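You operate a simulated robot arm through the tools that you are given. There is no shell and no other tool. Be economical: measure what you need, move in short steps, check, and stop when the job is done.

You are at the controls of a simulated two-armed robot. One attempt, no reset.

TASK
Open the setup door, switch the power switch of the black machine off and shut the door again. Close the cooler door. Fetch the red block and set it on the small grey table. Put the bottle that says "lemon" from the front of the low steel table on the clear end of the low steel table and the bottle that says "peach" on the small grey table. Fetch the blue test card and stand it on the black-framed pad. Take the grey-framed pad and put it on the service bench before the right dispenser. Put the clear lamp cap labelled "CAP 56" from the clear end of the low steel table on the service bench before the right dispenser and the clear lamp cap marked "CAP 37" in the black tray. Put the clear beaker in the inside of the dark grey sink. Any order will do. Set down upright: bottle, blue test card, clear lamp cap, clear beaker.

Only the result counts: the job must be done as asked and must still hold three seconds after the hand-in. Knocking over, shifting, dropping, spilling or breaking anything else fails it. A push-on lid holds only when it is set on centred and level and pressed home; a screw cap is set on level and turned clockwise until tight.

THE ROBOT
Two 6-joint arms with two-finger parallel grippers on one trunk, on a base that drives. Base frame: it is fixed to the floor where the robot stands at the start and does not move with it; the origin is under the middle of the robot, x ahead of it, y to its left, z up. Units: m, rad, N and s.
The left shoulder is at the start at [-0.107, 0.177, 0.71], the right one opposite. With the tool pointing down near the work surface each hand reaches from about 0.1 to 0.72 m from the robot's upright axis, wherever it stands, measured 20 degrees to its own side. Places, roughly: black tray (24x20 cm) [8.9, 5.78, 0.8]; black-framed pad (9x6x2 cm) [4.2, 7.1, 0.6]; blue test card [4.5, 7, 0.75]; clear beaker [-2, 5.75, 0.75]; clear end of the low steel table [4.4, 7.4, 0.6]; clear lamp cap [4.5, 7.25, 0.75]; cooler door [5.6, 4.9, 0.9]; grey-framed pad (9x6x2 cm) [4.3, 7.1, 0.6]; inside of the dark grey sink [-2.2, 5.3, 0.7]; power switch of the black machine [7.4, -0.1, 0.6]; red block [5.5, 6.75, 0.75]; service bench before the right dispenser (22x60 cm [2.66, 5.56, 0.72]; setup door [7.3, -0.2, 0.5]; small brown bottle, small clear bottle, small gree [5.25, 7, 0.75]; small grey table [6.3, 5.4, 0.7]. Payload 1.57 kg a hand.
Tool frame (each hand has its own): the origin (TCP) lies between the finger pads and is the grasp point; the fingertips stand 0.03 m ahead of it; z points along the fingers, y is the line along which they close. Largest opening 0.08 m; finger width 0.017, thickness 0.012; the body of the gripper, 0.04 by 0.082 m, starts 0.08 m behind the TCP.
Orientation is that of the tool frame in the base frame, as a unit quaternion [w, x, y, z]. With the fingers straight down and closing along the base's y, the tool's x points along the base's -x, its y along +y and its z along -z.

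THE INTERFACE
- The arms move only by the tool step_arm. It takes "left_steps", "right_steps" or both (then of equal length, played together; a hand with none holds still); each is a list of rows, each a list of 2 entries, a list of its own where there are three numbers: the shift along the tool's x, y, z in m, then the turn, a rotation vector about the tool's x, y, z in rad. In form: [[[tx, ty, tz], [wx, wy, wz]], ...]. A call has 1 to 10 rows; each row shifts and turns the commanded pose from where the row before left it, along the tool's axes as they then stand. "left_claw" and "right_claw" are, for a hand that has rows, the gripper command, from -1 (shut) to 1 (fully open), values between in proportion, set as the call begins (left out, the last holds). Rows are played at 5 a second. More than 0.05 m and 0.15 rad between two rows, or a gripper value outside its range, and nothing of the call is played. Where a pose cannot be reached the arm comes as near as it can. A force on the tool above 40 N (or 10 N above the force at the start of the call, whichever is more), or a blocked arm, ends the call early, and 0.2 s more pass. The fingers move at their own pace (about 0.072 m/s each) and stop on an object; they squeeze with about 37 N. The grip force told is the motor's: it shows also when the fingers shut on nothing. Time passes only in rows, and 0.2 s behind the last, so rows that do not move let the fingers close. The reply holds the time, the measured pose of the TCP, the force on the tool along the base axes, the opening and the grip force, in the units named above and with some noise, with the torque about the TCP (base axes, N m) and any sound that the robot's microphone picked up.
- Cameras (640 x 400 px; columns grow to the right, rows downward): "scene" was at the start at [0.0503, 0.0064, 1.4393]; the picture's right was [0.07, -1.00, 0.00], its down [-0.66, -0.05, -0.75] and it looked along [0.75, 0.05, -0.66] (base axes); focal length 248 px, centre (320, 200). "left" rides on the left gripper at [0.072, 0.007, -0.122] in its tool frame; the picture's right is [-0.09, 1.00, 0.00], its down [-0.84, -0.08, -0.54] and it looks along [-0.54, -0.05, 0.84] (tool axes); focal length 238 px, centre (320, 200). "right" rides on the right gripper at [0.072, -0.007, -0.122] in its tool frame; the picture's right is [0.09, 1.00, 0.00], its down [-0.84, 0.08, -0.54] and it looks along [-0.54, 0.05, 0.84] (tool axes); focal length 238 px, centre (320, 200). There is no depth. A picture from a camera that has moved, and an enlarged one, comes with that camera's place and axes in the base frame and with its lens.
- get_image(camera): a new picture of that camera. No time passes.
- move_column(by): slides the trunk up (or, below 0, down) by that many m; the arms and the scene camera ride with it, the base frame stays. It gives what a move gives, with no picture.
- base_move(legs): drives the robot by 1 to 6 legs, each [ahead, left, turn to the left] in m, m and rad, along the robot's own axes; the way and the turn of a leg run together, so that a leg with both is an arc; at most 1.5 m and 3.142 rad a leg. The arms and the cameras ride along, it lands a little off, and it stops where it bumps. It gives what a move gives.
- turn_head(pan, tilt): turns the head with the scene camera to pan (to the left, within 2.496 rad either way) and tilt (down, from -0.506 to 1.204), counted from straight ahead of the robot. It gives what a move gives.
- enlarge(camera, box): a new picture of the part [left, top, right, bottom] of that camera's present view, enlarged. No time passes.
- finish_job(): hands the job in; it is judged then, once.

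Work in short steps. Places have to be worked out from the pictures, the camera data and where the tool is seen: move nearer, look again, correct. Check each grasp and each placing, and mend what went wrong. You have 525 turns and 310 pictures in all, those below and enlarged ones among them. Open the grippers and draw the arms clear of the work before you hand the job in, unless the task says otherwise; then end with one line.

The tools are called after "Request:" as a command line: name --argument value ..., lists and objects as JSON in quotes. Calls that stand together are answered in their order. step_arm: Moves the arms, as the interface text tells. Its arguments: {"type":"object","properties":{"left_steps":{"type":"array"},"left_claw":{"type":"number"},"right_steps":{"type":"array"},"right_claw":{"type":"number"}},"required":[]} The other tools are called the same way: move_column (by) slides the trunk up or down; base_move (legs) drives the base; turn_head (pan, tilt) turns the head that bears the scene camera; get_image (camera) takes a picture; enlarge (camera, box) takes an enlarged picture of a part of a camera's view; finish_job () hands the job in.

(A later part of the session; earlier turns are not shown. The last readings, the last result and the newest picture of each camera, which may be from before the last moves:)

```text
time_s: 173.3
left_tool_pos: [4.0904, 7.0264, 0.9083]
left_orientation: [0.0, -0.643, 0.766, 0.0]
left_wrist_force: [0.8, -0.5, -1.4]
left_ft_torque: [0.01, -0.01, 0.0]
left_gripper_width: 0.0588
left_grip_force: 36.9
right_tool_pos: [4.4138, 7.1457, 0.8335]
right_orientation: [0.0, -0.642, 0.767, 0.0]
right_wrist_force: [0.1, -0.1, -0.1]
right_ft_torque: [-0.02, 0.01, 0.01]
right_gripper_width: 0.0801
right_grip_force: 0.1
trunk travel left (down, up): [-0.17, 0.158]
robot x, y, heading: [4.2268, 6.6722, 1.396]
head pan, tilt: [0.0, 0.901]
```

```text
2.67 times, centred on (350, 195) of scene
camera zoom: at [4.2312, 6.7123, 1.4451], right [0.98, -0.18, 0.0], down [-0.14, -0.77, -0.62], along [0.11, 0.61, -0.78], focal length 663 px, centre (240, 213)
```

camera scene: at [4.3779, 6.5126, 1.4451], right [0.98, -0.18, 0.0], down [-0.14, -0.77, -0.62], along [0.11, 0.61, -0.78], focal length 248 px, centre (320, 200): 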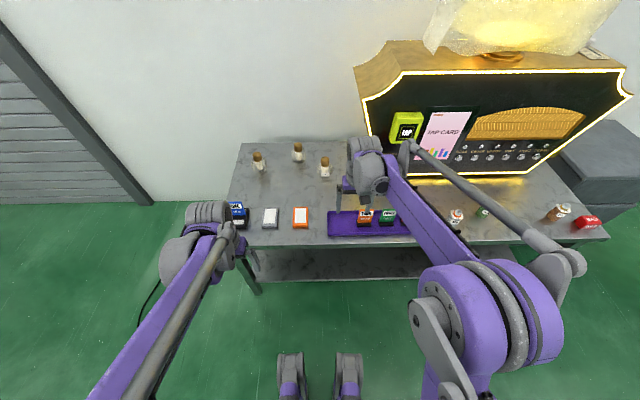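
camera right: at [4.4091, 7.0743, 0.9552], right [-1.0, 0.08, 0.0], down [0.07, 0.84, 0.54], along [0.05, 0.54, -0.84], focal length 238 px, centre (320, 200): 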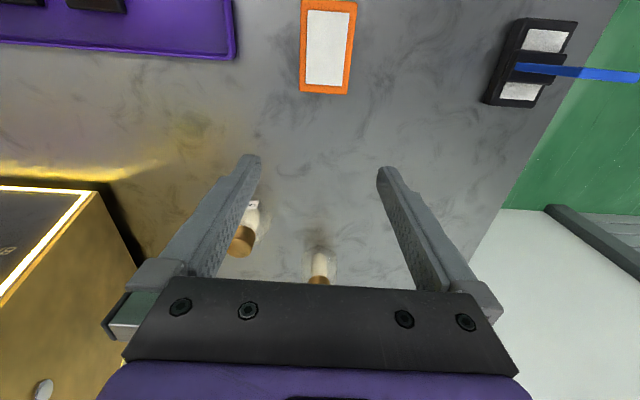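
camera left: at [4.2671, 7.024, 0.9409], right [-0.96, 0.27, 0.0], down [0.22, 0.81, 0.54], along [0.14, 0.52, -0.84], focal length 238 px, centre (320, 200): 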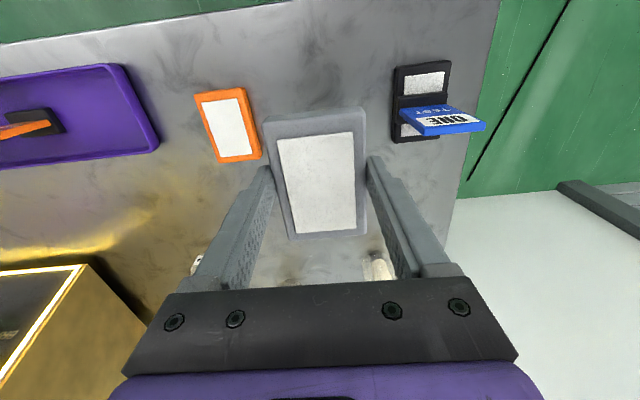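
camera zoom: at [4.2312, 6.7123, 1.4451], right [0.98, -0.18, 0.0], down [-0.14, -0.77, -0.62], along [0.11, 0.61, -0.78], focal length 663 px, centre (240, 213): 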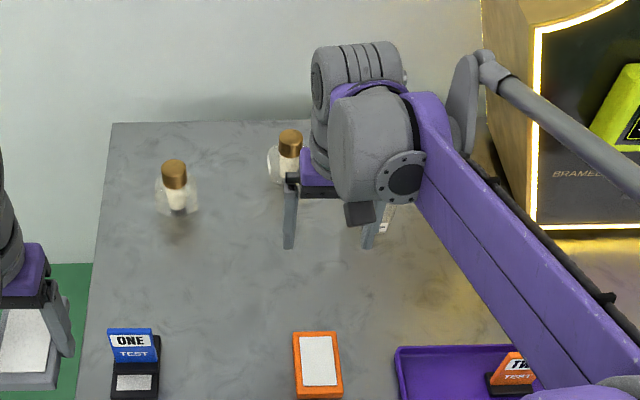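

CAP 56 centre is about (4.545, 7.30), top ≈0.705. I move the right hand above it and look again.

Request:
step_arm --right_steps '[[[-0.035, -0.025, 0], [0, 0, 0]], [[-0.035, -0.025, 0], [0, 0, 0]], [[-0.035, -0.025, 0], [0, 0, 0]], [[-0.035, -0.025, 0], [0, 0, 0]], [[-0.034, -0.002, 0], [0, 0, 0]]]'

Request:
get_image --camera "right"

Request:
enlarge --camera "scene" --box '[230, 60, 470, 210]'

```text
time_s: 174.5
left_tool_pos: [4.0903, 7.0246, 0.909]
left_orientation: [0.0, -0.643, 0.766, 0.001]
left_wrist_force: [0.2, -0.3, -0.5]
left_ft_torque: [-0.02, 0.01, -0.01]
left_gripper_width: 0.0588
left_grip_force: 36.7
right_tool_pos: [4.539, 7.2766, 0.8357]
right_orientation: [0.0, -0.642, 0.767, 0.0]
right_wrist_force: [-0.2, -0.2, 0.3]
right_ft_torque: [0.02, -0.04, 0.01]
right_gripper_width: 0.0799
right_grip_force: 0.1
right hand out of reach, approached as far as the arm can: row 5
trunk travel left (down, up): [-0.17, 0.158]
robot x, y, heading: [4.2253, 6.6723, 1.391]
head pan, tilt: [0.0, 0.901]
```

```text
254 pictures are left
camera right: at [4.5339, 7.2057, 0.9561], right [-1.0, 0.08, 0.0], down [0.07, 0.84, 0.54], along [0.05, 0.54, -0.84], focal length 238 px, centre (320, 200)
```

right: 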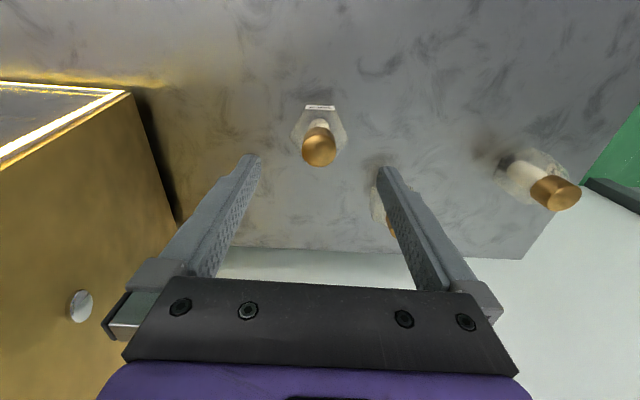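

```text
2.67 times, centred on (350, 135) of scene
camera zoom: at [4.2309, 6.711, 1.4452], right [0.98, -0.18, 0.0], down [-0.14, -0.77, -0.62], along [0.11, 0.61, -0.78], focal length 663 px, centre (240, 373)
```

zoom: 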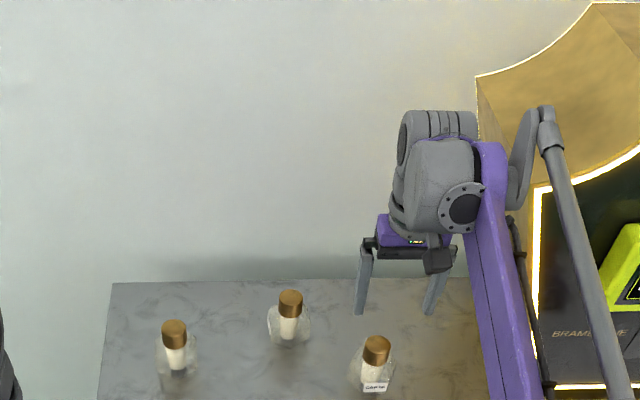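

The gold top is at about (4.544, 7.30), just beyond the arm's reach from here. I move the base 5 cm nearer and look again.

Request:
base_move --legs '[[0.05, 0.0, 0.0]]'

Request:
get_image --camera "right"

```text
time_s: 175.4
left_tool_pos: [4.0995, 7.0749, 0.9071]
left_orientation: [-0.001, -0.642, 0.767, -0.001]
left_wrist_force: [-0.6, 0.9, -0.5]
left_ft_torque: [-0.06, 0.02, -0.01]
left_gripper_width: 0.0589
left_grip_force: 37.2
right_tool_pos: [4.5479, 7.3273, 0.8342]
right_orientation: [0.0, -0.642, 0.767, 0.0]
right_wrist_force: [-0.6, 0.3, 0.0]
right_ft_torque: [-0.01, 0.01, 0.01]
right_gripper_width: 0.0798
right_grip_force: 0.0
trunk travel left (down, up): [-0.17, 0.158]
robot x, y, heading: [4.2314, 6.7188, 1.395]
head pan, tilt: [0.0, 0.901]
```

```text
252 pictures are left
camera right: at [4.5428, 7.2559, 0.955], right [-1.0, 0.08, 0.0], down [0.07, 0.84, 0.54], along [0.05, 0.54, -0.84], focal length 238 px, centre (320, 200)
```

right: 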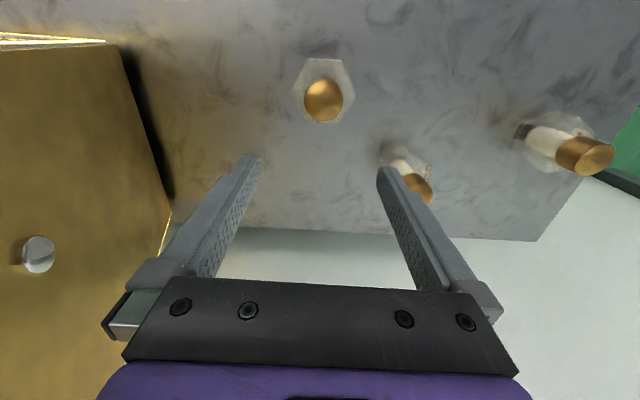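

Two views give the gold top at (4.545, 7.30, 0.706). I draw back 27 mm and lower so the fingertips straddle the gold neck.

Request:
step_arm --right_steps '[[[0.027, -0.001, 0.0], [0, 0, 0]], [[0, 0, 0.04], [0, 0, 0]], [[0, 0, 0.04], [0, 0, 0]], [[0, 0, 0.035], [0, 0, 0]]]'

Request:
get_image --camera "right"

```text
time_s: 176.4
left_tool_pos: [4.099, 7.0741, 0.9081]
left_orientation: [0.0, -0.642, 0.766, 0.0]
left_wrist_force: [-0.1, 1.3, -0.3]
left_ft_torque: [-0.02, 0.04, 0.01]
left_gripper_width: 0.0588
left_grip_force: 36.8
right_tool_pos: [4.5423, 7.3003, 0.7192]
right_orientation: [0.0, -0.642, 0.767, 0.0]
right_wrist_force: [-1.5, 0.5, -1.0]
right_ft_torque: [-0.01, 0.02, 0.02]
right_gripper_width: 0.0801
right_grip_force: 0.1
trunk travel left (down, up): [-0.17, 0.158]
robot x, y, heading: [4.2344, 6.7173, 1.392]
head pan, tilt: [0.0, 0.901]
```

```text
251 pictures are left
camera right: at [4.5378, 7.2287, 0.8402], right [-1.0, 0.08, 0.0], down [0.07, 0.84, 0.54], along [0.05, 0.54, -0.84], focal length 238 px, centre (320, 200)
```

right: 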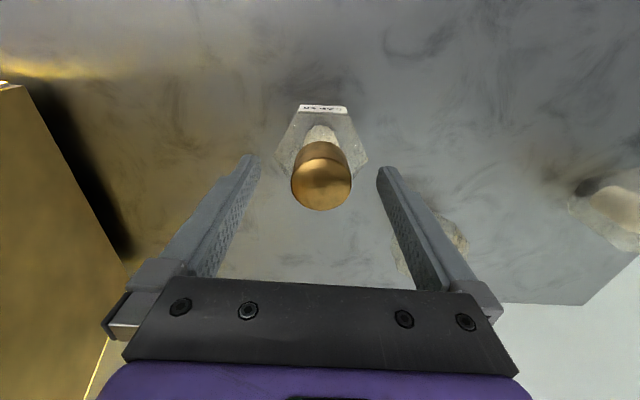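

Centred. I lower 8 mm more and close on the gold neck, then lift.

Request:
step_arm --right_steps '[[[0, 0.0, 0.008], [0, 0, 0]], [[0, 0, 0], [0, 0, 0]]]'

Request:
step_arm --right_steps '[[[0, 0, 0], [0, 0, 0]], [[0, 0, 0], [0, 0, 0]], [[0, 0, 0], [0, 0, 0]], [[0, 0, 0], [0, 0, 0]]]' --right_claw -1

Request:
step_arm --right_steps '[[[0, 0, -0.02], [0, 0, 0]], [[0, 0, -0.04], [0, 0, 0]], [[0, 0, -0.05], [0, 0, 0]], [[0, 0, -0.05], [0, 0, 0]]]'

Request:
get_image --camera "right"

```text
time_s: 177.0
left_tool_pos: [4.0991, 7.0739, 0.9078]
left_orientation: [0.0, -0.642, 0.767, -0.001]
left_wrist_force: [0.9, -0.8, 0.2]
left_ft_torque: [-0.02, -0.02, 0.03]
left_gripper_width: 0.0588
left_grip_force: 37.0
right_tool_pos: [4.5431, 7.2977, 0.7116]
right_orientation: [0.0, -0.642, 0.767, -0.001]
right_wrist_force: [1.4, 0.6, 0.3]
right_ft_torque: [-0.01, 0.02, 0.0]
right_gripper_width: 0.0799
right_grip_force: 0.0
trunk travel left (down, up): [-0.17, 0.158]
robot x, y, heading: [4.2341, 6.72, 1.391]
head pan, tilt: [0.0, 0.901]
```

```text
time_s: 178.0
left_tool_pos: [4.0983, 7.0725, 0.9079]
left_orientation: [0.0, -0.642, 0.767, 0.001]
left_wrist_force: [0.2, -0.5, 0.0]
left_ft_torque: [-0.02, 0.02, -0.01]
left_gripper_width: 0.059
left_grip_force: 37.1
right_tool_pos: [4.5411, 7.2976, 0.7122]
right_orientation: [0.001, -0.642, 0.767, 0.001]
right_wrist_force: [3.0, 4.3, 19.5]
right_ft_torque: [0.19, -0.07, 0.0]
right_gripper_width: 0.0549
right_grip_force: 36.7
trunk travel left (down, up): [-0.17, 0.158]
robot x, y, heading: [4.2337, 6.7226, 1.394]
head pan, tilt: [0.0, 0.901]
```

```text
time_s: 179.0
left_tool_pos: [4.0976, 7.0728, 0.908]
left_orientation: [0.001, -0.642, 0.766, 0.0]
left_wrist_force: [0.2, -0.5, -0.9]
left_ft_torque: [0.0, -0.01, -0.01]
left_gripper_width: 0.0588
left_grip_force: 37.0
right_tool_pos: [4.5435, 7.2989, 0.874]
right_orientation: [0.001, -0.642, 0.766, 0.001]
right_wrist_force: [-0.7, 0.0, -0.9]
right_ft_torque: [0.03, 0.01, -0.01]
right_gripper_width: 0.0363
right_grip_force: 36.9
trunk travel left (down, up): [-0.17, 0.158]
robot x, y, heading: [4.2312, 6.7154, 1.389]
head pan, tilt: [0.0, 0.901]
```

```text
250 pictures are left
camera right: at [4.537, 7.2291, 0.9928], right [-1.0, 0.08, 0.0], down [0.07, 0.84, 0.54], along [0.05, 0.54, -0.84], focal length 238 px, centre (320, 200)
```

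right: 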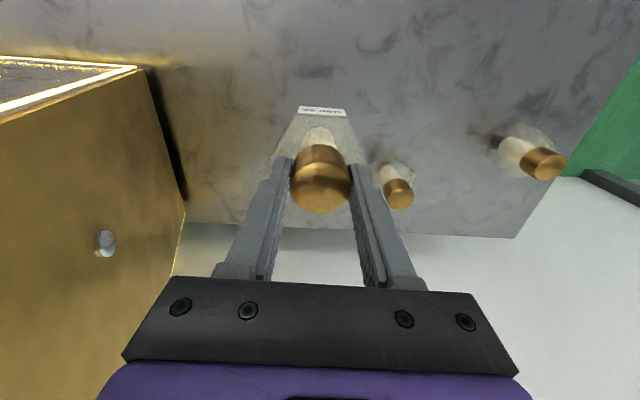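

CAP 56 is held by its gold neck (opening 36 mm). I retract the right hand and back the base off, raising the trunk.

Request:
step_arm --right_steps '[[[0.04, 0.02, -0.01], [0, 0, 0]], [[0.045, 0.015, 0], [0, 0, 0]], [[0.045, 0, 0], [0, 0, 0]], [[0.045, 0, 0], [0, 0, 0]], [[0.045, 0, 0], [0, 0, 0]]]'

Request:
base_move --legs '[[-0.6, 0.0, 0.0]]'

Request:
move_column --by 0.15

Request:
turn_head --pan 0.9 --tilt 0.5

Request:
get_image --camera "scene"

```text
time_s: 180.2
left_tool_pos: [4.0992, 7.0741, 0.9091]
left_orientation: [-0.001, -0.642, 0.767, 0.0]
left_wrist_force: [0.2, 0.7, -0.9]
left_ft_torque: [0.05, 0.0, -0.01]
left_gripper_width: 0.0588
left_grip_force: 36.6
right_tool_pos: [4.4731, 7.0882, 0.8805]
right_orientation: [0.0, -0.643, 0.766, 0.0]
right_wrist_force: [-0.8, -1.0, -1.1]
right_ft_torque: [-0.01, -0.02, -0.01]
right_gripper_width: 0.0364
right_grip_force: 37.1
trunk travel left (down, up): [-0.17, 0.158]
robot x, y, heading: [4.2345, 6.718, 1.394]
head pan, tilt: [0.0, 0.901]
```

```text
time_s: 183.6
left_tool_pos: [3.9929, 6.4833, 0.908]
left_orientation: [0.0, -0.646, 0.763, 0.0]
left_wrist_force: [0.0, -0.5, -0.8]
left_ft_torque: [0.02, -0.01, 0.02]
left_gripper_width: 0.0587
left_grip_force: 37.6
right_tool_pos: [4.3674, 6.5029, 0.8806]
right_orientation: [0.0, -0.646, 0.764, 0.0]
right_wrist_force: [0.6, -0.2, -1.6]
right_ft_torque: [0.0, 0.0, 0.0]
right_gripper_width: 0.0365
right_grip_force: 37.0
trunk travel left (down, up): [-0.17, 0.158]
robot x, y, heading: [4.132, 6.133, 1.41]
head pan, tilt: [0.0, 0.901]
```

```text
time_s: 185.4
left_tool_pos: [3.9919, 6.4835, 1.0583]
left_orientation: [0.0, -0.646, 0.764, 0.0]
left_wrist_force: [-0.2, 0.5, 0.1]
left_ft_torque: [0.01, -0.01, 0.02]
left_gripper_width: 0.0584
left_grip_force: 36.8
right_tool_pos: [4.3667, 6.5024, 1.0297]
right_orientation: [-0.001, -0.646, 0.763, 0.0]
right_wrist_force: [0.2, 0.2, -1.0]
right_ft_torque: [0.04, -0.02, 0.01]
right_gripper_width: 0.0365
right_grip_force: 37.4
trunk travel left (down, up): [-0.32, 0.008]
robot x, y, heading: [4.1314, 6.132, 1.405]
head pan, tilt: [0.0, 0.901]
```

```text
time_s: 186.6
left_tool_pos: [3.9932, 6.484, 1.0571]
left_orientation: [0.0, -0.646, 0.763, 0.0]
left_wrist_force: [0.1, -0.6, 0.0]
left_ft_torque: [0.02, 0.0, 0.0]
left_gripper_width: 0.0584
left_grip_force: 36.8
right_tool_pos: [4.3663, 6.5039, 1.0308]
right_orientation: [0.001, -0.647, 0.763, 0.001]
right_wrist_force: [0.8, 0.1, -1.7]
right_ft_torque: [0.01, 0.06, 0.01]
right_gripper_width: 0.0367
right_grip_force: 36.7
trunk travel left (down, up): [-0.32, 0.008]
robot x, y, heading: [4.1321, 6.1344, 1.404]
head pan, tilt: [0.901, 0.499]
```

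```text
249 pictures are left
camera scene: at [4.0632, 6.1581, 1.6327], right [0.74, 0.67, 0.0], down [0.32, -0.36, -0.88], along [-0.59, 0.65, -0.48], focal length 248 px, centre (320, 200)
```

scene: 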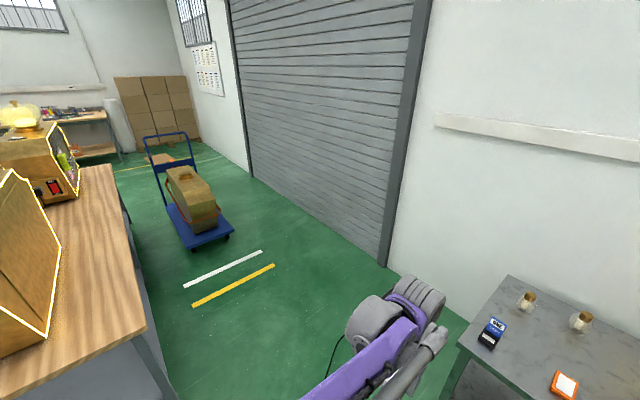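

The card still stands well. I drive around the bench's right end to a spot in front of the right dispenser and look.

Request:
base_move --legs '[[-1.3, 0.26, 0.0], [-0.2, 0.62, 0.0]]'

Request:
turn_head --pan 0.35 --tilt 0.65

Request:
get_image --camera "scene"

```text
time_s: 198.7
left_tool_pos: [2.8796, 5.1516, 1.0581]
left_orientation: [0.001, -0.651, 0.759, 0.0]
left_wrist_force: [0.0, 0.2, -0.7]
left_ft_torque: [-0.03, -0.03, -0.01]
left_gripper_width: 0.0587
left_grip_force: 37.1
right_tool_pos: [3.2551, 5.1751, 1.0316]
right_orientation: [0.0, -0.65, 0.76, 0.0]
right_wrist_force: [0.1, -0.4, -1.0]
right_ft_torque: [0.0, -0.03, 0.01]
right_gripper_width: 0.0366
right_grip_force: 37.3
trunk travel left (down, up): [-0.32, 0.008]
robot x, y, heading: [3.0227, 4.8015, 1.416]
head pan, tilt: [0.901, 0.499]
```

```text
time_s: 199.7
left_tool_pos: [2.88, 5.1518, 1.0576]
left_orientation: [0.0, -0.65, 0.76, 0.0]
left_wrist_force: [0.0, -0.2, -1.5]
left_ft_torque: [0.0, 0.04, -0.01]
left_gripper_width: 0.0585
left_grip_force: 37.3
right_tool_pos: [3.2535, 5.1749, 1.0309]
right_orientation: [0.001, -0.65, 0.76, 0.0]
right_wrist_force: [0.9, -0.6, -1.0]
right_ft_torque: [0.02, -0.01, 0.0]
right_gripper_width: 0.0363
right_grip_force: 37.1
trunk travel left (down, up): [-0.32, 0.008]
robot x, y, heading: [3.0244, 4.8028, 1.416]
head pan, tilt: [0.351, 0.649]
```

```text
248 pictures are left
camera scene: at [2.9987, 4.8448, 1.6194], right [0.98, 0.19, 0.0], down [0.12, -0.59, -0.8], along [-0.15, 0.78, -0.6], focal length 248 px, centre (320, 200)
```

scene: 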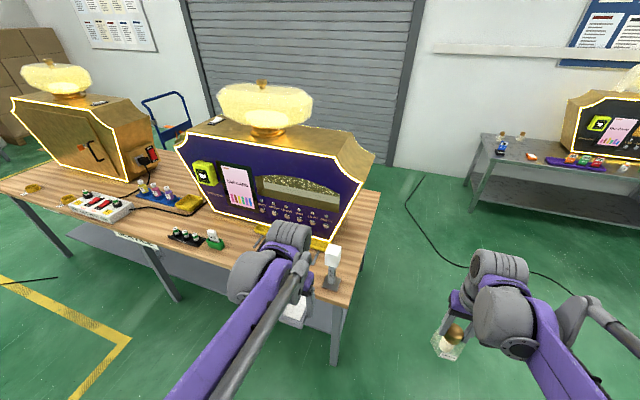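

The bench top is around z≈0.68 with its right front corner at (2.97, 5.39). I enlarge to see the free area before the right dispenser.

Request:
enlarge --camera "scene" --box '[150, 190, 350, 315]'

Request:
get_image --camera "left"

```text
3.20 times, centred on (250, 252) of scene
camera zoom: at [2.9987, 4.8448, 1.6194], right [0.98, 0.19, 0.0], down [0.12, -0.59, -0.8], along [-0.15, 0.78, -0.6], focal length 795 px, centre (544, 32)
```

zoom: 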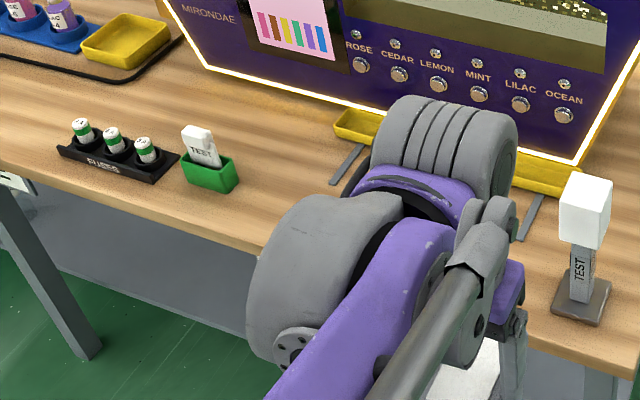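

```text
246 pictures are left
camera left: at [2.8634, 5.0827, 1.1796], right [-0.97, 0.25, 0.0], down [0.21, 0.81, 0.54], along [0.13, 0.53, -0.84], focal length 238 px, centre (320, 200)
```

left: 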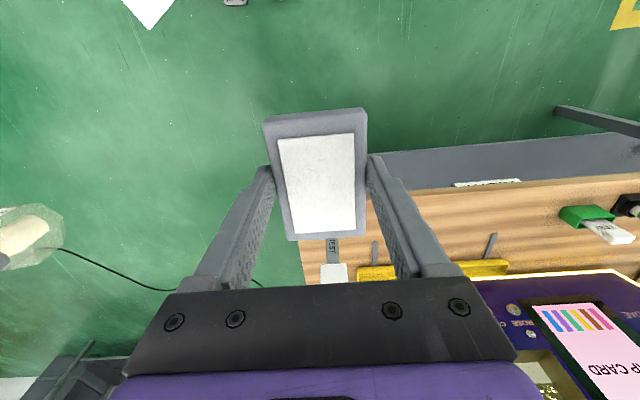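

Free area lies between the TEST lamp (x≈2.93) and the green box (x≈2.3), edge at y≈5.44, tray leg tips at y≈5.6. I move the base left so the pad can go at (2.56, 5.54) and the cap at (2.76, 5.50).

Request:
base_move --legs '[[0.05, 0.46, 0.0]]'

Request:
get_image --camera "left"

Request:
turn_head --pan 0.0 --tilt 0.9

Request:
get_image --camera "scene"

```text
time_s: 204.3
left_tool_pos: [2.4416, 5.2814, 1.0591]
left_orientation: [-0.001, -0.641, 0.767, 0.001]
left_wrist_force: [0.0, -0.1, -0.7]
left_ft_torque: [-0.02, -0.03, 0.01]
left_gripper_width: 0.0585
left_grip_force: 37.3
right_tool_pos: [2.8171, 5.2958, 1.0317]
right_orientation: [0.001, -0.641, 0.767, 0.001]
right_wrist_force: [-0.1, -0.9, -1.4]
right_ft_torque: [0.01, -0.02, -0.01]
right_gripper_width: 0.0366
right_grip_force: 37.1
trunk travel left (down, up): [-0.32, 0.008]
robot x, y, heading: [2.5741, 4.9289, 1.391]
head pan, tilt: [0.351, 0.649]
```

```text
245 pictures are left
camera left: at [2.423, 5.2123, 1.1796], right [-0.96, 0.27, 0.0], down [0.23, 0.81, 0.54], along [0.14, 0.52, -0.84], focal length 238 px, centre (320, 200)
```

left: 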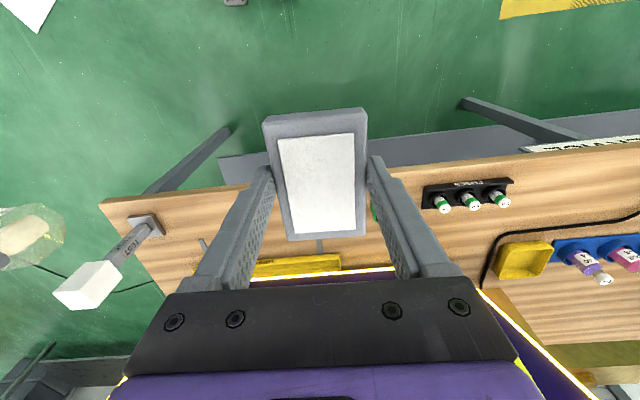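

```text
time_s: 205.1
left_tool_pos: [2.4413, 5.2802, 1.0588]
left_orientation: [0.001, -0.641, 0.768, 0.0]
left_wrist_force: [0.1, 0.9, -0.3]
left_ft_torque: [0.01, 0.0, -0.03]
left_gripper_width: 0.0585
left_grip_force: 36.7
right_tool_pos: [2.8164, 5.2958, 1.0304]
right_orientation: [0.0, -0.641, 0.767, 0.001]
right_wrist_force: [-0.7, 0.4, -0.6]
right_ft_torque: [-0.01, -0.03, 0.03]
right_gripper_width: 0.0366
right_grip_force: 36.9
trunk travel left (down, up): [-0.32, 0.008]
robot x, y, heading: [2.5732, 4.9286, 1.392]
head pan, tilt: [0.0, 0.901]
```

```text
244 pictures are left
camera scene: at [2.581, 4.96, 1.5989], right [0.98, -0.18, 0.0], down [-0.14, -0.77, -0.62], along [0.11, 0.61, -0.78], focal length 248 px, centre (320, 200)
```

scene: 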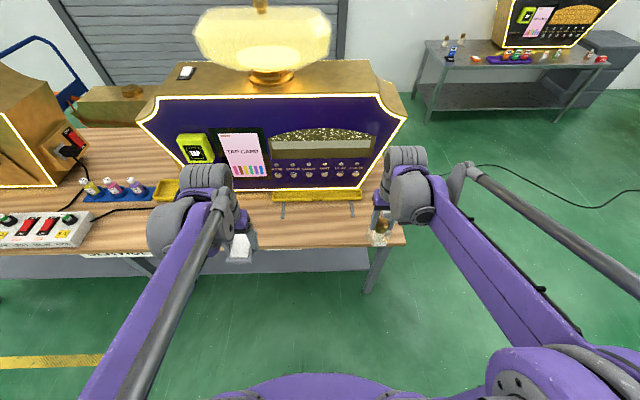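

I now move the left hand with the pad over (2.62, 5.52) and lower part of the way.

Request:
step_arm --left_steps '[[[-0.04, -0.02, 0.015], [0, 0, 0]], [[-0.04, -0.02, 0.015], [0, 0, 0]], [[-0.04, -0.02, 0.015], [0, 0, 0]], [[-0.04, -0.02, 0.02], [0, 0, 0]], [[-0.04, -0.02, 0.02], [0, 0, 0]], [[-0.04, -0.02, 0.02], [0, 0, 0]], [[-0.028, -0.013, 0.03], [0, 0, 0]], [[0, 0, 0.04], [0, 0, 0]]]'

Request:
get_image --camera "left"

Request:
enlarge --camera "scene" --box '[200, 150, 440, 300]'

```text
time_s: 206.9
left_tool_pos: [2.6203, 5.5213, 0.8839]
left_orientation: [0.0, -0.641, 0.768, 0.0]
left_wrist_force: [-0.1, 0.5, 0.6]
left_ft_torque: [-0.01, -0.02, 0.01]
left_gripper_width: 0.0587
left_grip_force: 36.8
right_tool_pos: [2.8167, 5.2949, 1.0312]
right_orientation: [0.0, -0.641, 0.767, 0.0]
right_wrist_force: [1.3, -0.3, -0.6]
right_ft_torque: [0.0, 0.03, -0.01]
right_gripper_width: 0.0363
right_grip_force: 36.6
trunk travel left (down, up): [-0.32, 0.008]
robot x, y, heading: [2.578, 4.9236, 1.386]
head pan, tilt: [0.0, 0.901]
```

```text
243 pictures are left
camera left: at [2.6021, 5.4521, 1.0053], right [-0.96, 0.27, 0.0], down [0.23, 0.81, 0.54], along [0.14, 0.52, -0.84], focal length 238 px, centre (320, 200)
```

left: 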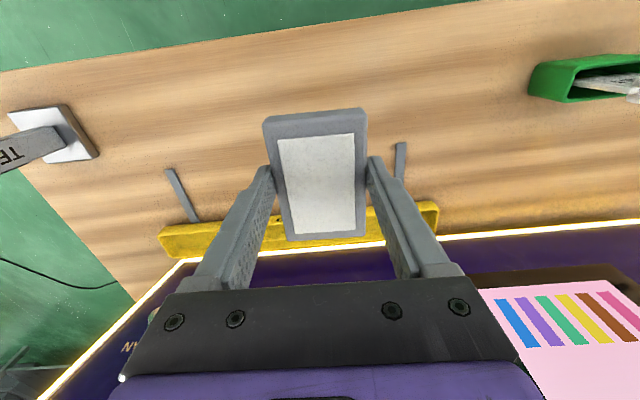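

```text
2.67 times, centred on (320, 225) of scene
camera zoom: at [2.5808, 4.96, 1.5988], right [0.98, -0.18, 0.0], down [-0.14, -0.77, -0.62], along [0.11, 0.61, -0.78], focal length 663 px, centre (320, 133)
```

zoom: 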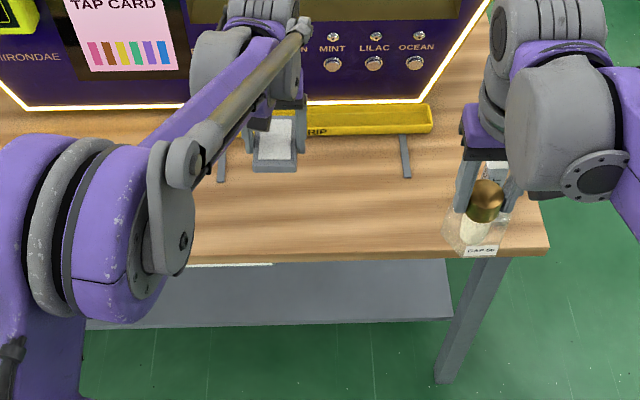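

Estimates converge on a bench top of about 0.725. I lower the pad to just above and then until contact.

Request:
step_arm --left_steps '[[[0, 0, 0.04], [0, 0, 0]], [[0, 0, 0.04], [0, 0, 0]], [[0, 0, 0.025], [0, 0, 0]]]'

Request:
step_arm --left_steps '[[[0, 0, 0.006], [0, 0, 0]], [[0, 0, 0.006], [0, 0, 0]], [[0, 0, 0.005], [0, 0, 0]]]'

Request:
get_image --camera "left"

```text
time_s: 207.7
left_tool_pos: [2.6194, 5.5205, 0.7784]
left_orientation: [0.0, -0.641, 0.768, -0.001]
left_wrist_force: [0.5, -0.3, -0.4]
left_ft_torque: [0.0, -0.01, 0.03]
left_gripper_width: 0.059
left_grip_force: 37.1
right_tool_pos: [2.8167, 5.296, 1.0309]
right_orientation: [0.0, -0.641, 0.767, 0.0]
right_wrist_force: [0.2, -0.1, -1.1]
right_ft_torque: [0.0, 0.0, 0.02]
right_gripper_width: 0.0364
right_grip_force: 37.0
trunk travel left (down, up): [-0.32, 0.008]
robot x, y, heading: [2.5759, 4.9294, 1.393]
head pan, tilt: [0.0, 0.901]
```

```text
time_s: 208.5
left_tool_pos: [2.6194, 5.5215, 0.7597]
left_orientation: [0.0, -0.641, 0.768, 0.001]
left_wrist_force: [-0.5, -0.3, -0.7]
left_ft_torque: [0.0, -0.01, 0.0]
left_gripper_width: 0.0588
left_grip_force: 37.2
right_tool_pos: [2.8168, 5.2953, 1.0313]
right_orientation: [0.0, -0.642, 0.767, 0.0]
right_wrist_force: [-0.7, 0.4, -2.0]
right_ft_torque: [0.02, 0.0, 0.01]
right_gripper_width: 0.0363
right_grip_force: 37.1
trunk travel left (down, up): [-0.32, 0.008]
robot x, y, heading: [2.5762, 4.9261, 1.392]
head pan, tilt: [0.0, 0.901]
```

```text
241 pictures are left
camera left: at [2.6009, 5.4527, 0.8826], right [-0.96, 0.27, 0.0], down [0.23, 0.81, 0.54], along [0.14, 0.52, -0.84], focal length 238 px, centre (320, 200)
```

left: 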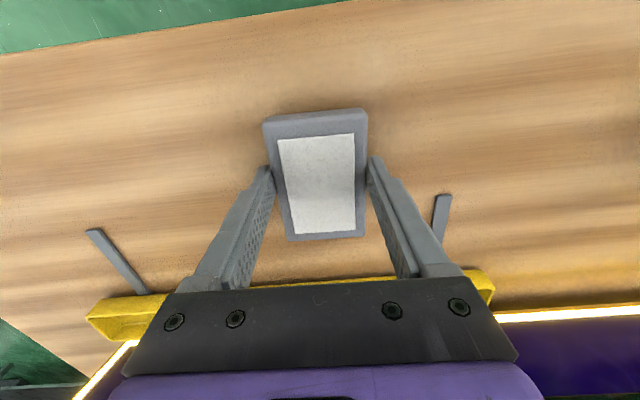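

No contact yet; I continue in 4 mm steps.

Request:
step_arm --left_steps '[[[0, 0, 0.004], [0, 0, 0]], [[0, 0, 0.004], [0, 0, 0]], [[0, 0, 0.004], [0, 0, 0]], [[0, 0, 0.004], [0, 0, 0]], [[0, 0, 0.004], [0, 0, 0]]]'

```text
time_s: 209.6
left_tool_pos: [2.6195, 5.5215, 0.7511]
left_orientation: [0.001, -0.641, 0.768, 0.001]
left_wrist_force: [-0.7, -0.1, 34.2]
left_ft_torque: [-0.29, -0.25, -0.01]
left_gripper_width: 0.0585
left_grip_force: 37.1
right_tool_pos: [2.8159, 5.2942, 1.0331]
right_orientation: [0.0, -0.641, 0.767, 0.001]
right_wrist_force: [0.5, 0.2, -1.2]
right_ft_torque: [0.02, -0.02, -0.01]
right_gripper_width: 0.0366
right_grip_force: 36.7
trunk travel left (down, up): [-0.32, 0.008]
robot x, y, heading: [2.5752, 4.9283, 1.394]
head pan, tilt: [0.0, 0.901]
stopped in row 5 (left hand): the force on the tool passed its limit at 48 N (the readings are from after the stop); the commanded pose is now the measured one
```

Contact at TCP 0.751 (bench ≈0.718). I release the pad and raise the left hand.

Request:
step_arm --left_steps '[[[0, 0, -0.001], [0, 0, 0]], [[0, 0, 0], [0, 0, 0]], [[0, 0, 0], [0, 0, 0]]]' --left_claw 1

Request:
step_arm --left_steps '[[[0, 0, -0.03], [0, 0, 0]], [[0, 0, -0.05], [0, 0, 0]], [[0, 0, -0.05], [0, 0, 0]], [[0, 0, -0.05], [0, 0, 0]], [[0.03, 0.03, -0.02], [0, 0, 0]], [[0.03, 0.03, 0], [0, 0, 0]], [[0.04, 0.03, 0], [0, 0, 0]], [[0.04, 0.03, 0], [0, 0, 0]], [[0.04, 0.01, 0], [0, 0, 0]], [[0.04, 0.0, 0], [0, 0, 0]]]'

Request:
get_image --camera "left"

Request:
enlarge --camera "scene" --box '[200, 150, 440, 300]'

```text
time_s: 210.3
left_tool_pos: [2.613, 5.5212, 0.7502]
left_orientation: [0.0, -0.643, 0.766, 0.001]
left_wrist_force: [-11.4, 0.1, 28.9]
left_ft_torque: [-0.31, -0.77, -0.27]
left_gripper_width: 0.0702
left_grip_force: 0.1
right_tool_pos: [2.8149, 5.2932, 1.032]
right_orientation: [0.002, -0.641, 0.767, -0.001]
right_wrist_force: [0.7, 1.4, -1.7]
right_ft_torque: [0.02, 0.01, -0.03]
right_gripper_width: 0.0364
right_grip_force: 36.7
trunk travel left (down, up): [-0.32, 0.008]
robot x, y, heading: [2.5754, 4.9275, 1.394]
head pan, tilt: [0.0, 0.901]
stopped in row 3 (left hand): the force on the tool passed its limit at 45 N (the readings are from after the stop); the commanded pose is now the measured one
```

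```text
time_s: 212.5
left_tool_pos: [2.4499, 5.3254, 0.9484]
left_orientation: [0.0, -0.642, 0.767, 0.001]
left_wrist_force: [0.5, -1.8, 0.5]
left_ft_torque: [-0.01, 0.02, -0.03]
left_gripper_width: 0.0801
left_grip_force: 0.1
right_tool_pos: [2.8168, 5.2952, 1.0316]
right_orientation: [0.0, -0.641, 0.767, 0.0]
right_wrist_force: [-0.2, -0.2, -1.3]
right_ft_torque: [0.01, 0.01, 0.01]
right_gripper_width: 0.0363
right_grip_force: 37.3
trunk travel left (down, up): [-0.32, 0.008]
robot x, y, heading: [2.576, 4.9276, 1.391]
head pan, tilt: [0.0, 0.901]
```

```text
240 pictures are left
camera left: at [2.4322, 5.257, 1.0697], right [-0.96, 0.27, 0.0], down [0.22, 0.81, 0.54], along [0.14, 0.52, -0.84], focal length 238 px, centre (320, 200)
```

left: 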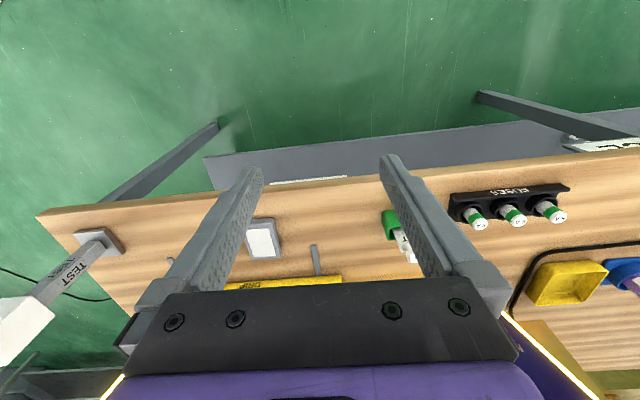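

```text
2.67 times, centred on (320, 225) of scene
camera zoom: at [2.5806, 4.9584, 1.5989], right [0.98, -0.18, 0.0], down [-0.14, -0.77, -0.62], along [0.11, 0.61, -0.78], focal length 663 px, centre (320, 133)
```

zoom: 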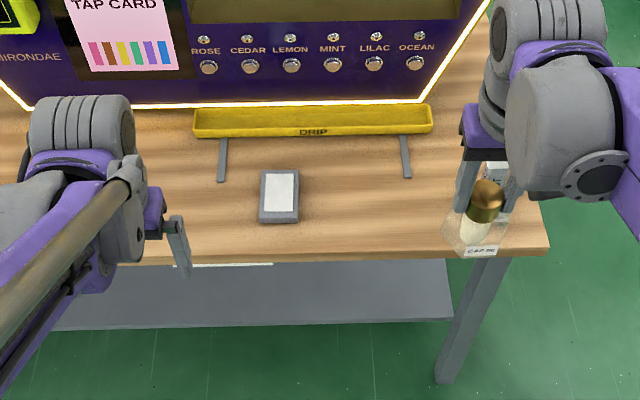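

The pad lies flat. Now the right hand carries the cap over (2.755, 5.487) and lowers partway.

Request:
step_arm --right_steps '[[[-0.036, 0.019, 0.0], [0, 0, 0]], [[-0.036, 0.019, 0.0], [0, 0, 0]], [[-0.036, 0.019, 0.01], [0, 0, 0]], [[-0.036, 0.019, 0.03], [0, 0, 0]], [[-0.034, 0.019, 0.03], [0, 0, 0]], [[0, 0, 0.04], [0, 0, 0]], [[0, 0, 0.04], [0, 0, 0]], [[0, 0, 0.03], [0, 0, 0]]]'

Request:
get_image --camera "right"

Request:
enlarge --camera "scene" --box '[200, 150, 440, 300]'

```text
refused: row 4 steps farther than a row can; nothing moved
```

```text
238 pictures are left
camera right: at [2.8104, 5.2236, 1.1528], right [-1.0, 0.09, 0.0], down [0.07, 0.84, 0.54], along [0.05, 0.54, -0.84], focal length 238 px, centre (320, 200)
```

right: 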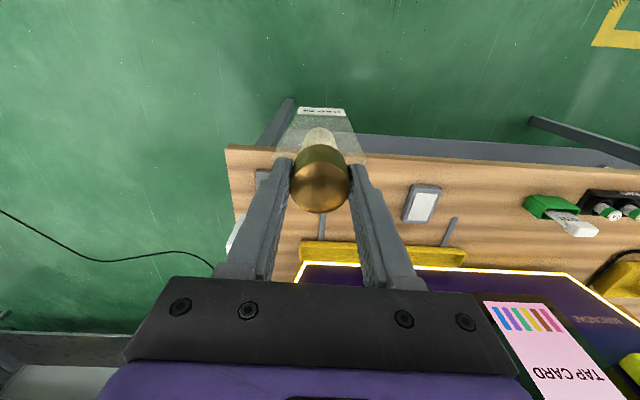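

```text
2.67 times, centred on (320, 225) of scene
camera zoom: at [2.5806, 4.9584, 1.5989], right [0.98, -0.18, 0.0], down [-0.14, -0.77, -0.62], along [0.11, 0.61, -0.78], focal length 663 px, centre (320, 133)
```

zoom: 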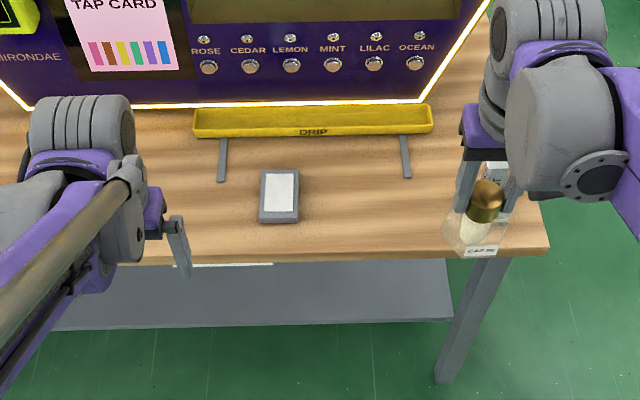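

One row was too long; I split it.

Request:
step_arm --right_steps '[[[-0.036, 0.019, 0.0], [0, 0, 0]], [[-0.036, 0.019, 0.0], [0, 0, 0]], [[-0.036, 0.019, 0.01], [0, 0, 0]], [[-0.036, 0.019, 0.01], [0, 0, 0]], [[-0.034, 0.019, 0.02], [0, 0, 0]], [[0, 0, 0.04], [0, 0, 0]], [[0, 0, 0.04], [0, 0, 0]], [[0, 0, 0.04], [0, 0, 0]]]'

Request:
get_image --camera "right"

Request:
enlarge --camera "scene" --box '[200, 150, 440, 300]'

```text
time_s: 214.3
left_tool_pos: [2.4513, 5.3276, 0.9483]
left_orientation: [-0.002, -0.642, 0.767, 0.001]
left_wrist_force: [0.3, 0.6, 0.3]
left_ft_torque: [-0.03, 0.02, 0.04]
left_gripper_width: 0.0803
left_grip_force: 0.0
right_tool_pos: [2.7548, 5.489, 0.8684]
right_orientation: [0.0, -0.641, 0.767, 0.0]
right_wrist_force: [-0.4, -0.1, -1.1]
right_ft_torque: [0.01, 0.01, 0.0]
right_gripper_width: 0.0364
right_grip_force: 36.7
trunk travel left (down, up): [-0.32, 0.008]
robot x, y, heading: [2.5766, 4.9284, 1.393]
head pan, tilt: [0.0, 0.901]
```

```text
236 pictures are left
camera right: at [2.7487, 5.4178, 0.9907], right [-1.0, 0.09, 0.0], down [0.07, 0.84, 0.54], along [0.05, 0.54, -0.84], focal length 238 px, centre (320, 200)
```

right: 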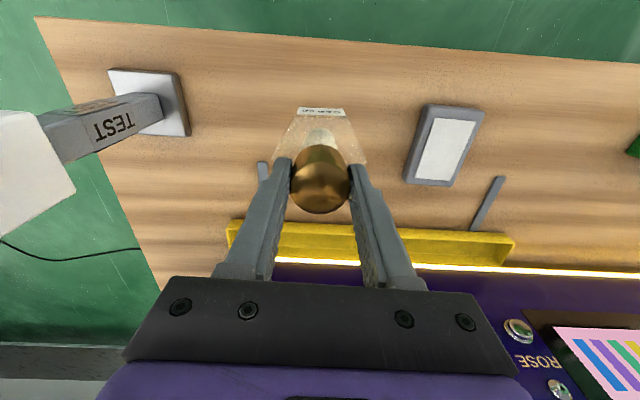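

```text
2.67 times, centred on (320, 225) of scene
camera zoom: at [2.581, 4.9609, 1.5989], right [0.98, -0.18, 0.0], down [-0.14, -0.77, -0.62], along [0.11, 0.61, -0.78], focal length 663 px, centre (320, 133)
```

zoom: 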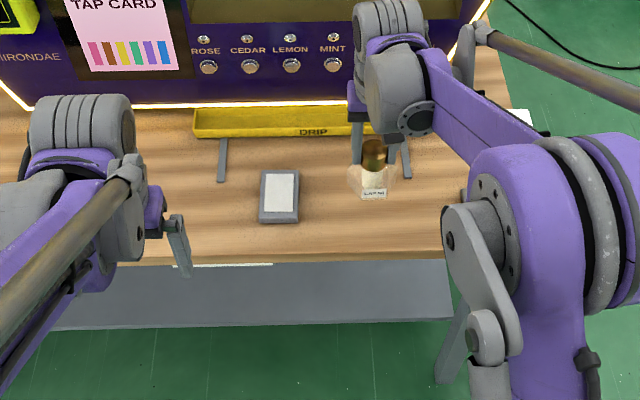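

Good spot. I lower near contact, then slowly.

Request:
step_arm --right_steps '[[[0, 0, 0.03], [0, 0, 0]], [[0, 0, 0.01], [0, 0, 0]], [[0, 0, 0.004], [0, 0, 0]], [[0, 0, 0.004], [0, 0, 0]], [[0, 0, 0.003], [0, 0, 0]]]'

```text
time_s: 215.5
left_tool_pos: [2.4506, 5.3274, 0.9486]
left_orientation: [-0.001, -0.642, 0.767, 0.001]
left_wrist_force: [-0.2, 0.2, -1.3]
left_ft_torque: [0.0, 0.01, -0.02]
left_gripper_width: 0.0799
left_grip_force: 0.1
right_tool_pos: [2.7549, 5.4873, 0.8188]
right_orientation: [0.0, -0.641, 0.768, -0.001]
right_wrist_force: [0.3, 0.1, -1.9]
right_ft_torque: [-0.05, -0.02, -0.01]
right_gripper_width: 0.0364
right_grip_force: 37.0
trunk travel left (down, up): [-0.32, 0.008]
robot x, y, heading: [2.5716, 4.9279, 1.392]
head pan, tilt: [0.0, 0.901]
```

Request:
step_arm --right_steps '[[[0, 0, 0.003], [0, 0, 0]], [[0, 0, 0.003], [0, 0, 0]], [[0, 0, 0.003], [0, 0, 0]]]'

```text
time_s: 216.3
left_tool_pos: [2.4507, 5.326, 0.9483]
left_orientation: [0.001, -0.642, 0.767, 0.002]
left_wrist_force: [-0.4, 0.3, -0.8]
left_ft_torque: [-0.01, 0.03, -0.02]
left_gripper_width: 0.0802
left_grip_force: 0.0
right_tool_pos: [2.755, 5.4885, 0.815]
right_orientation: [0.002, -0.642, 0.767, 0.001]
right_wrist_force: [1.0, 1.7, 33.2]
right_ft_torque: [0.2, -0.02, -0.04]
right_gripper_width: 0.0365
right_grip_force: 37.4
trunk travel left (down, up): [-0.32, 0.008]
robot x, y, heading: [2.5795, 4.9288, 1.39]
head pan, tilt: [0.0, 0.901]
stopped in row 3 (right hand): the force on the tool passed its limit at 51 N (the readings are from after the stop); the commanded pose is now the measured one
```

Contact at 0.815. I release gently and rise.

Request:
step_arm --right_steps '[[[0, 0, -0.001], [0, 0, 0]]]'

Request:
step_arm --right_steps '[[[0, 0, 0], [0, 0, 0]], [[0, 0, 0], [0, 0, 0]], [[0, 0, 0], [0, 0, 0]]]' --right_claw 1

Request:
step_arm --right_steps '[[[0, 0, -0.03], [0, 0, 0]], [[0, 0, -0.05], [0, 0, 0]], [[0, 0, -0.05], [0, 0, 0]], [[0, 0, -0.05], [0, 0, 0]], [[0.04, 0, 0], [0, 0, 0]], [[0.05, 0, 0], [0, 0, 0]], [[0.05, -0.0, 0], [0, 0, 0]], [[0.04, -0.02, 0], [0, 0, 0]], [[0.0, -0.04, 0], [0, 0, 0]]]'

Request:
enlarge --camera "scene" --box '[200, 150, 440, 300]'

```text
time_s: 216.7
left_tool_pos: [2.4498, 5.3246, 0.9488]
left_orientation: [0.001, -0.642, 0.766, 0.001]
left_wrist_force: [-0.1, 0.4, 0.5]
left_ft_torque: [0.01, 0.01, 0.01]
left_gripper_width: 0.0801
left_grip_force: 0.1
right_tool_pos: [2.7542, 5.4876, 0.8148]
right_orientation: [0.001, -0.642, 0.767, 0.002]
right_wrist_force: [0.1, 3.9, 35.9]
right_ft_torque: [0.34, 0.08, -0.09]
right_gripper_width: 0.0368
right_grip_force: 37.1
trunk travel left (down, up): [-0.32, 0.008]
robot x, y, heading: [2.5757, 4.9281, 1.391]
head pan, tilt: [0.0, 0.901]
```

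```text
time_s: 217.5
left_tool_pos: [2.4495, 5.3266, 0.9481]
left_orientation: [0.0, -0.642, 0.766, 0.001]
left_wrist_force: [0.4, -0.2, 0.1]
left_ft_torque: [0.03, 0.01, 0.0]
left_gripper_width: 0.08
left_grip_force: 0.0
right_tool_pos: [2.7536, 5.4877, 0.8143]
right_orientation: [0.0, -0.641, 0.768, 0.0]
right_wrist_force: [-3.7, 0.6, 19.5]
right_ft_torque: [0.16, 0.88, 0.1]
right_gripper_width: 0.0797
right_grip_force: 0.1
trunk travel left (down, up): [-0.32, 0.008]
robot x, y, heading: [2.5782, 4.9255, 1.387]
head pan, tilt: [0.0, 0.901]
```

```text
time_s: 219.5
left_tool_pos: [2.4521, 5.3274, 0.9489]
left_orientation: [-0.001, -0.642, 0.766, 0.002]
left_wrist_force: [0.2, 0.6, -0.1]
left_ft_torque: [0.01, 0.03, 0.02]
left_gripper_width: 0.0801
left_grip_force: 0.0
right_tool_pos: [2.781, 5.2987, 0.9952]
right_orientation: [-0.001, -0.641, 0.767, 0.0]
right_wrist_force: [-0.8, 0.9, 0.1]
right_ft_torque: [0.01, -0.01, -0.02]
right_gripper_width: 0.0802
right_grip_force: 0.0
trunk travel left (down, up): [-0.32, 0.008]
robot x, y, heading: [2.5763, 4.9276, 1.39]
head pan, tilt: [0.0, 0.901]
```

```text
2.67 times, centred on (320, 225) of scene
camera zoom: at [2.5818, 4.9605, 1.5989], right [0.98, -0.18, 0.0], down [-0.14, -0.77, -0.62], along [0.11, 0.61, -0.78], focal length 663 px, centre (320, 133)
```

zoom: 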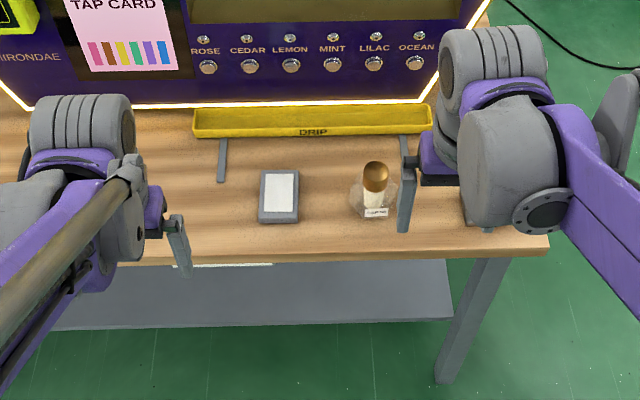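

Both are placed and upright. I drive back around to the right part of the low steel table to look at the bottles and the red block.

Request:
base_move --legs '[[-0.08, 0, 0], [0.05, -0.6, 0], [0.15, -0.55, 0], [1.2, -0.5, 0], [0, -0.6, 0]]'

Request:
turn_head --pan 0.0 --tilt 0.65

Request:
get_image --camera "scene"

```text
time_s: 242.3
left_tool_pos: [4.9317, 6.1825, 0.9483]
left_orientation: [0.0, -0.632, 0.775, 0.0]
left_wrist_force: [-0.9, 0.5, 0.1]
left_ft_torque: [0.01, 0.03, 0.04]
left_gripper_width: 0.08
left_grip_force: 0.0
right_tool_pos: [5.2623, 6.1445, 0.9955]
right_orientation: [0.0, -0.631, 0.776, 0.0]
right_wrist_force: [0.6, -0.5, 0.4]
right_ft_torque: [0.03, 0.03, -0.01]
right_gripper_width: 0.08
right_grip_force: 0.0
trunk travel left (down, up): [-0.32, 0.008]
robot x, y, heading: [5.0454, 5.7801, 1.37]
head pan, tilt: [0.0, 0.901]
```

```text
time_s: 243.1
left_tool_pos: [4.9333, 6.1813, 0.9481]
left_orientation: [0.0, -0.632, 0.775, 0.001]
left_wrist_force: [-0.2, 0.1, -0.3]
left_ft_torque: [0.0, -0.01, 0.01]
left_gripper_width: 0.0799
left_grip_force: 0.1
right_tool_pos: [5.2616, 6.145, 0.9956]
right_orientation: [0.0, -0.631, 0.776, 0.0]
right_wrist_force: [0.1, -0.5, 1.4]
right_ft_torque: [0.0, 0.02, 0.02]
right_gripper_width: 0.08
right_grip_force: 0.0
trunk travel left (down, up): [-0.32, 0.008]
robot x, y, heading: [5.0494, 5.7755, 1.363]
head pan, tilt: [0.0, 0.649]
```

```text
233 pictures are left
camera scene: at [5.0548, 5.8224, 1.6194], right [0.98, -0.21, 0.0], down [-0.12, -0.59, -0.8], along [0.16, 0.78, -0.61], focal length 248 px, centre (320, 200)
```

scene: 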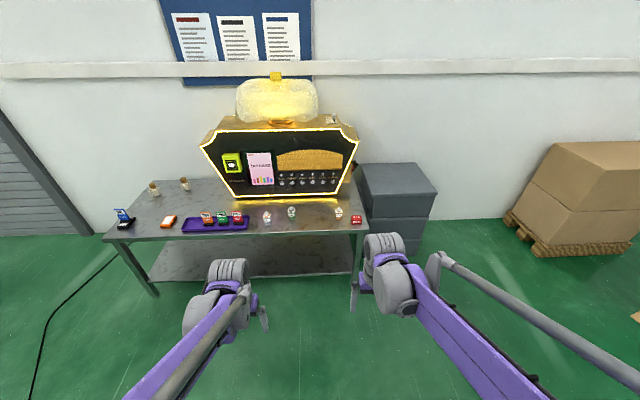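

Request:
enlarge --camera "scene" --box '[250, 190, 370, 240]'

Request:
enlarge --camera "scene" --box '[100, 165, 260, 265]'

```text
5.33 times, centred on (310, 215) of scene
camera zoom: at [5.0548, 5.8224, 1.6194], right [0.98, -0.21, 0.0], down [-0.12, -0.59, -0.8], along [0.16, 0.78, -0.61], focal length 1325 px, centre (373, 120)
```

zoom: 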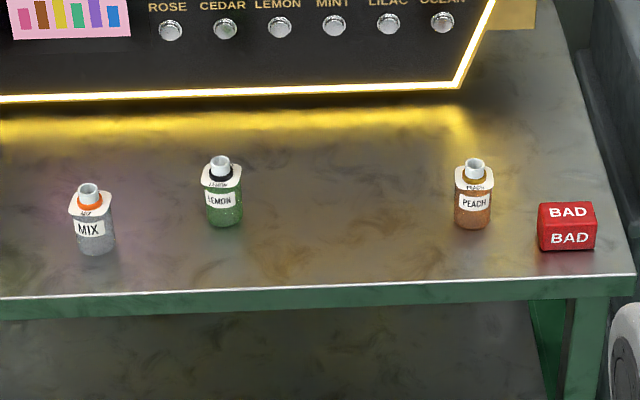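

```text
4.00 times, centred on (180, 215) of scene
camera zoom: at [5.0548, 5.8224, 1.6194], right [0.98, -0.21, 0.0], down [-0.12, -0.59, -0.8], along [0.16, 0.78, -0.61], focal length 994 px, centre (880, 140)
```

zoom: 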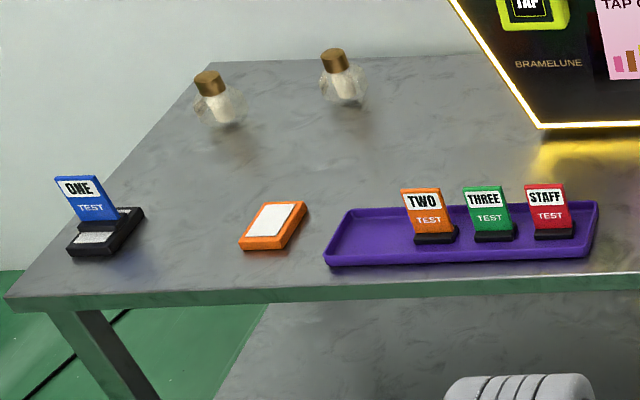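

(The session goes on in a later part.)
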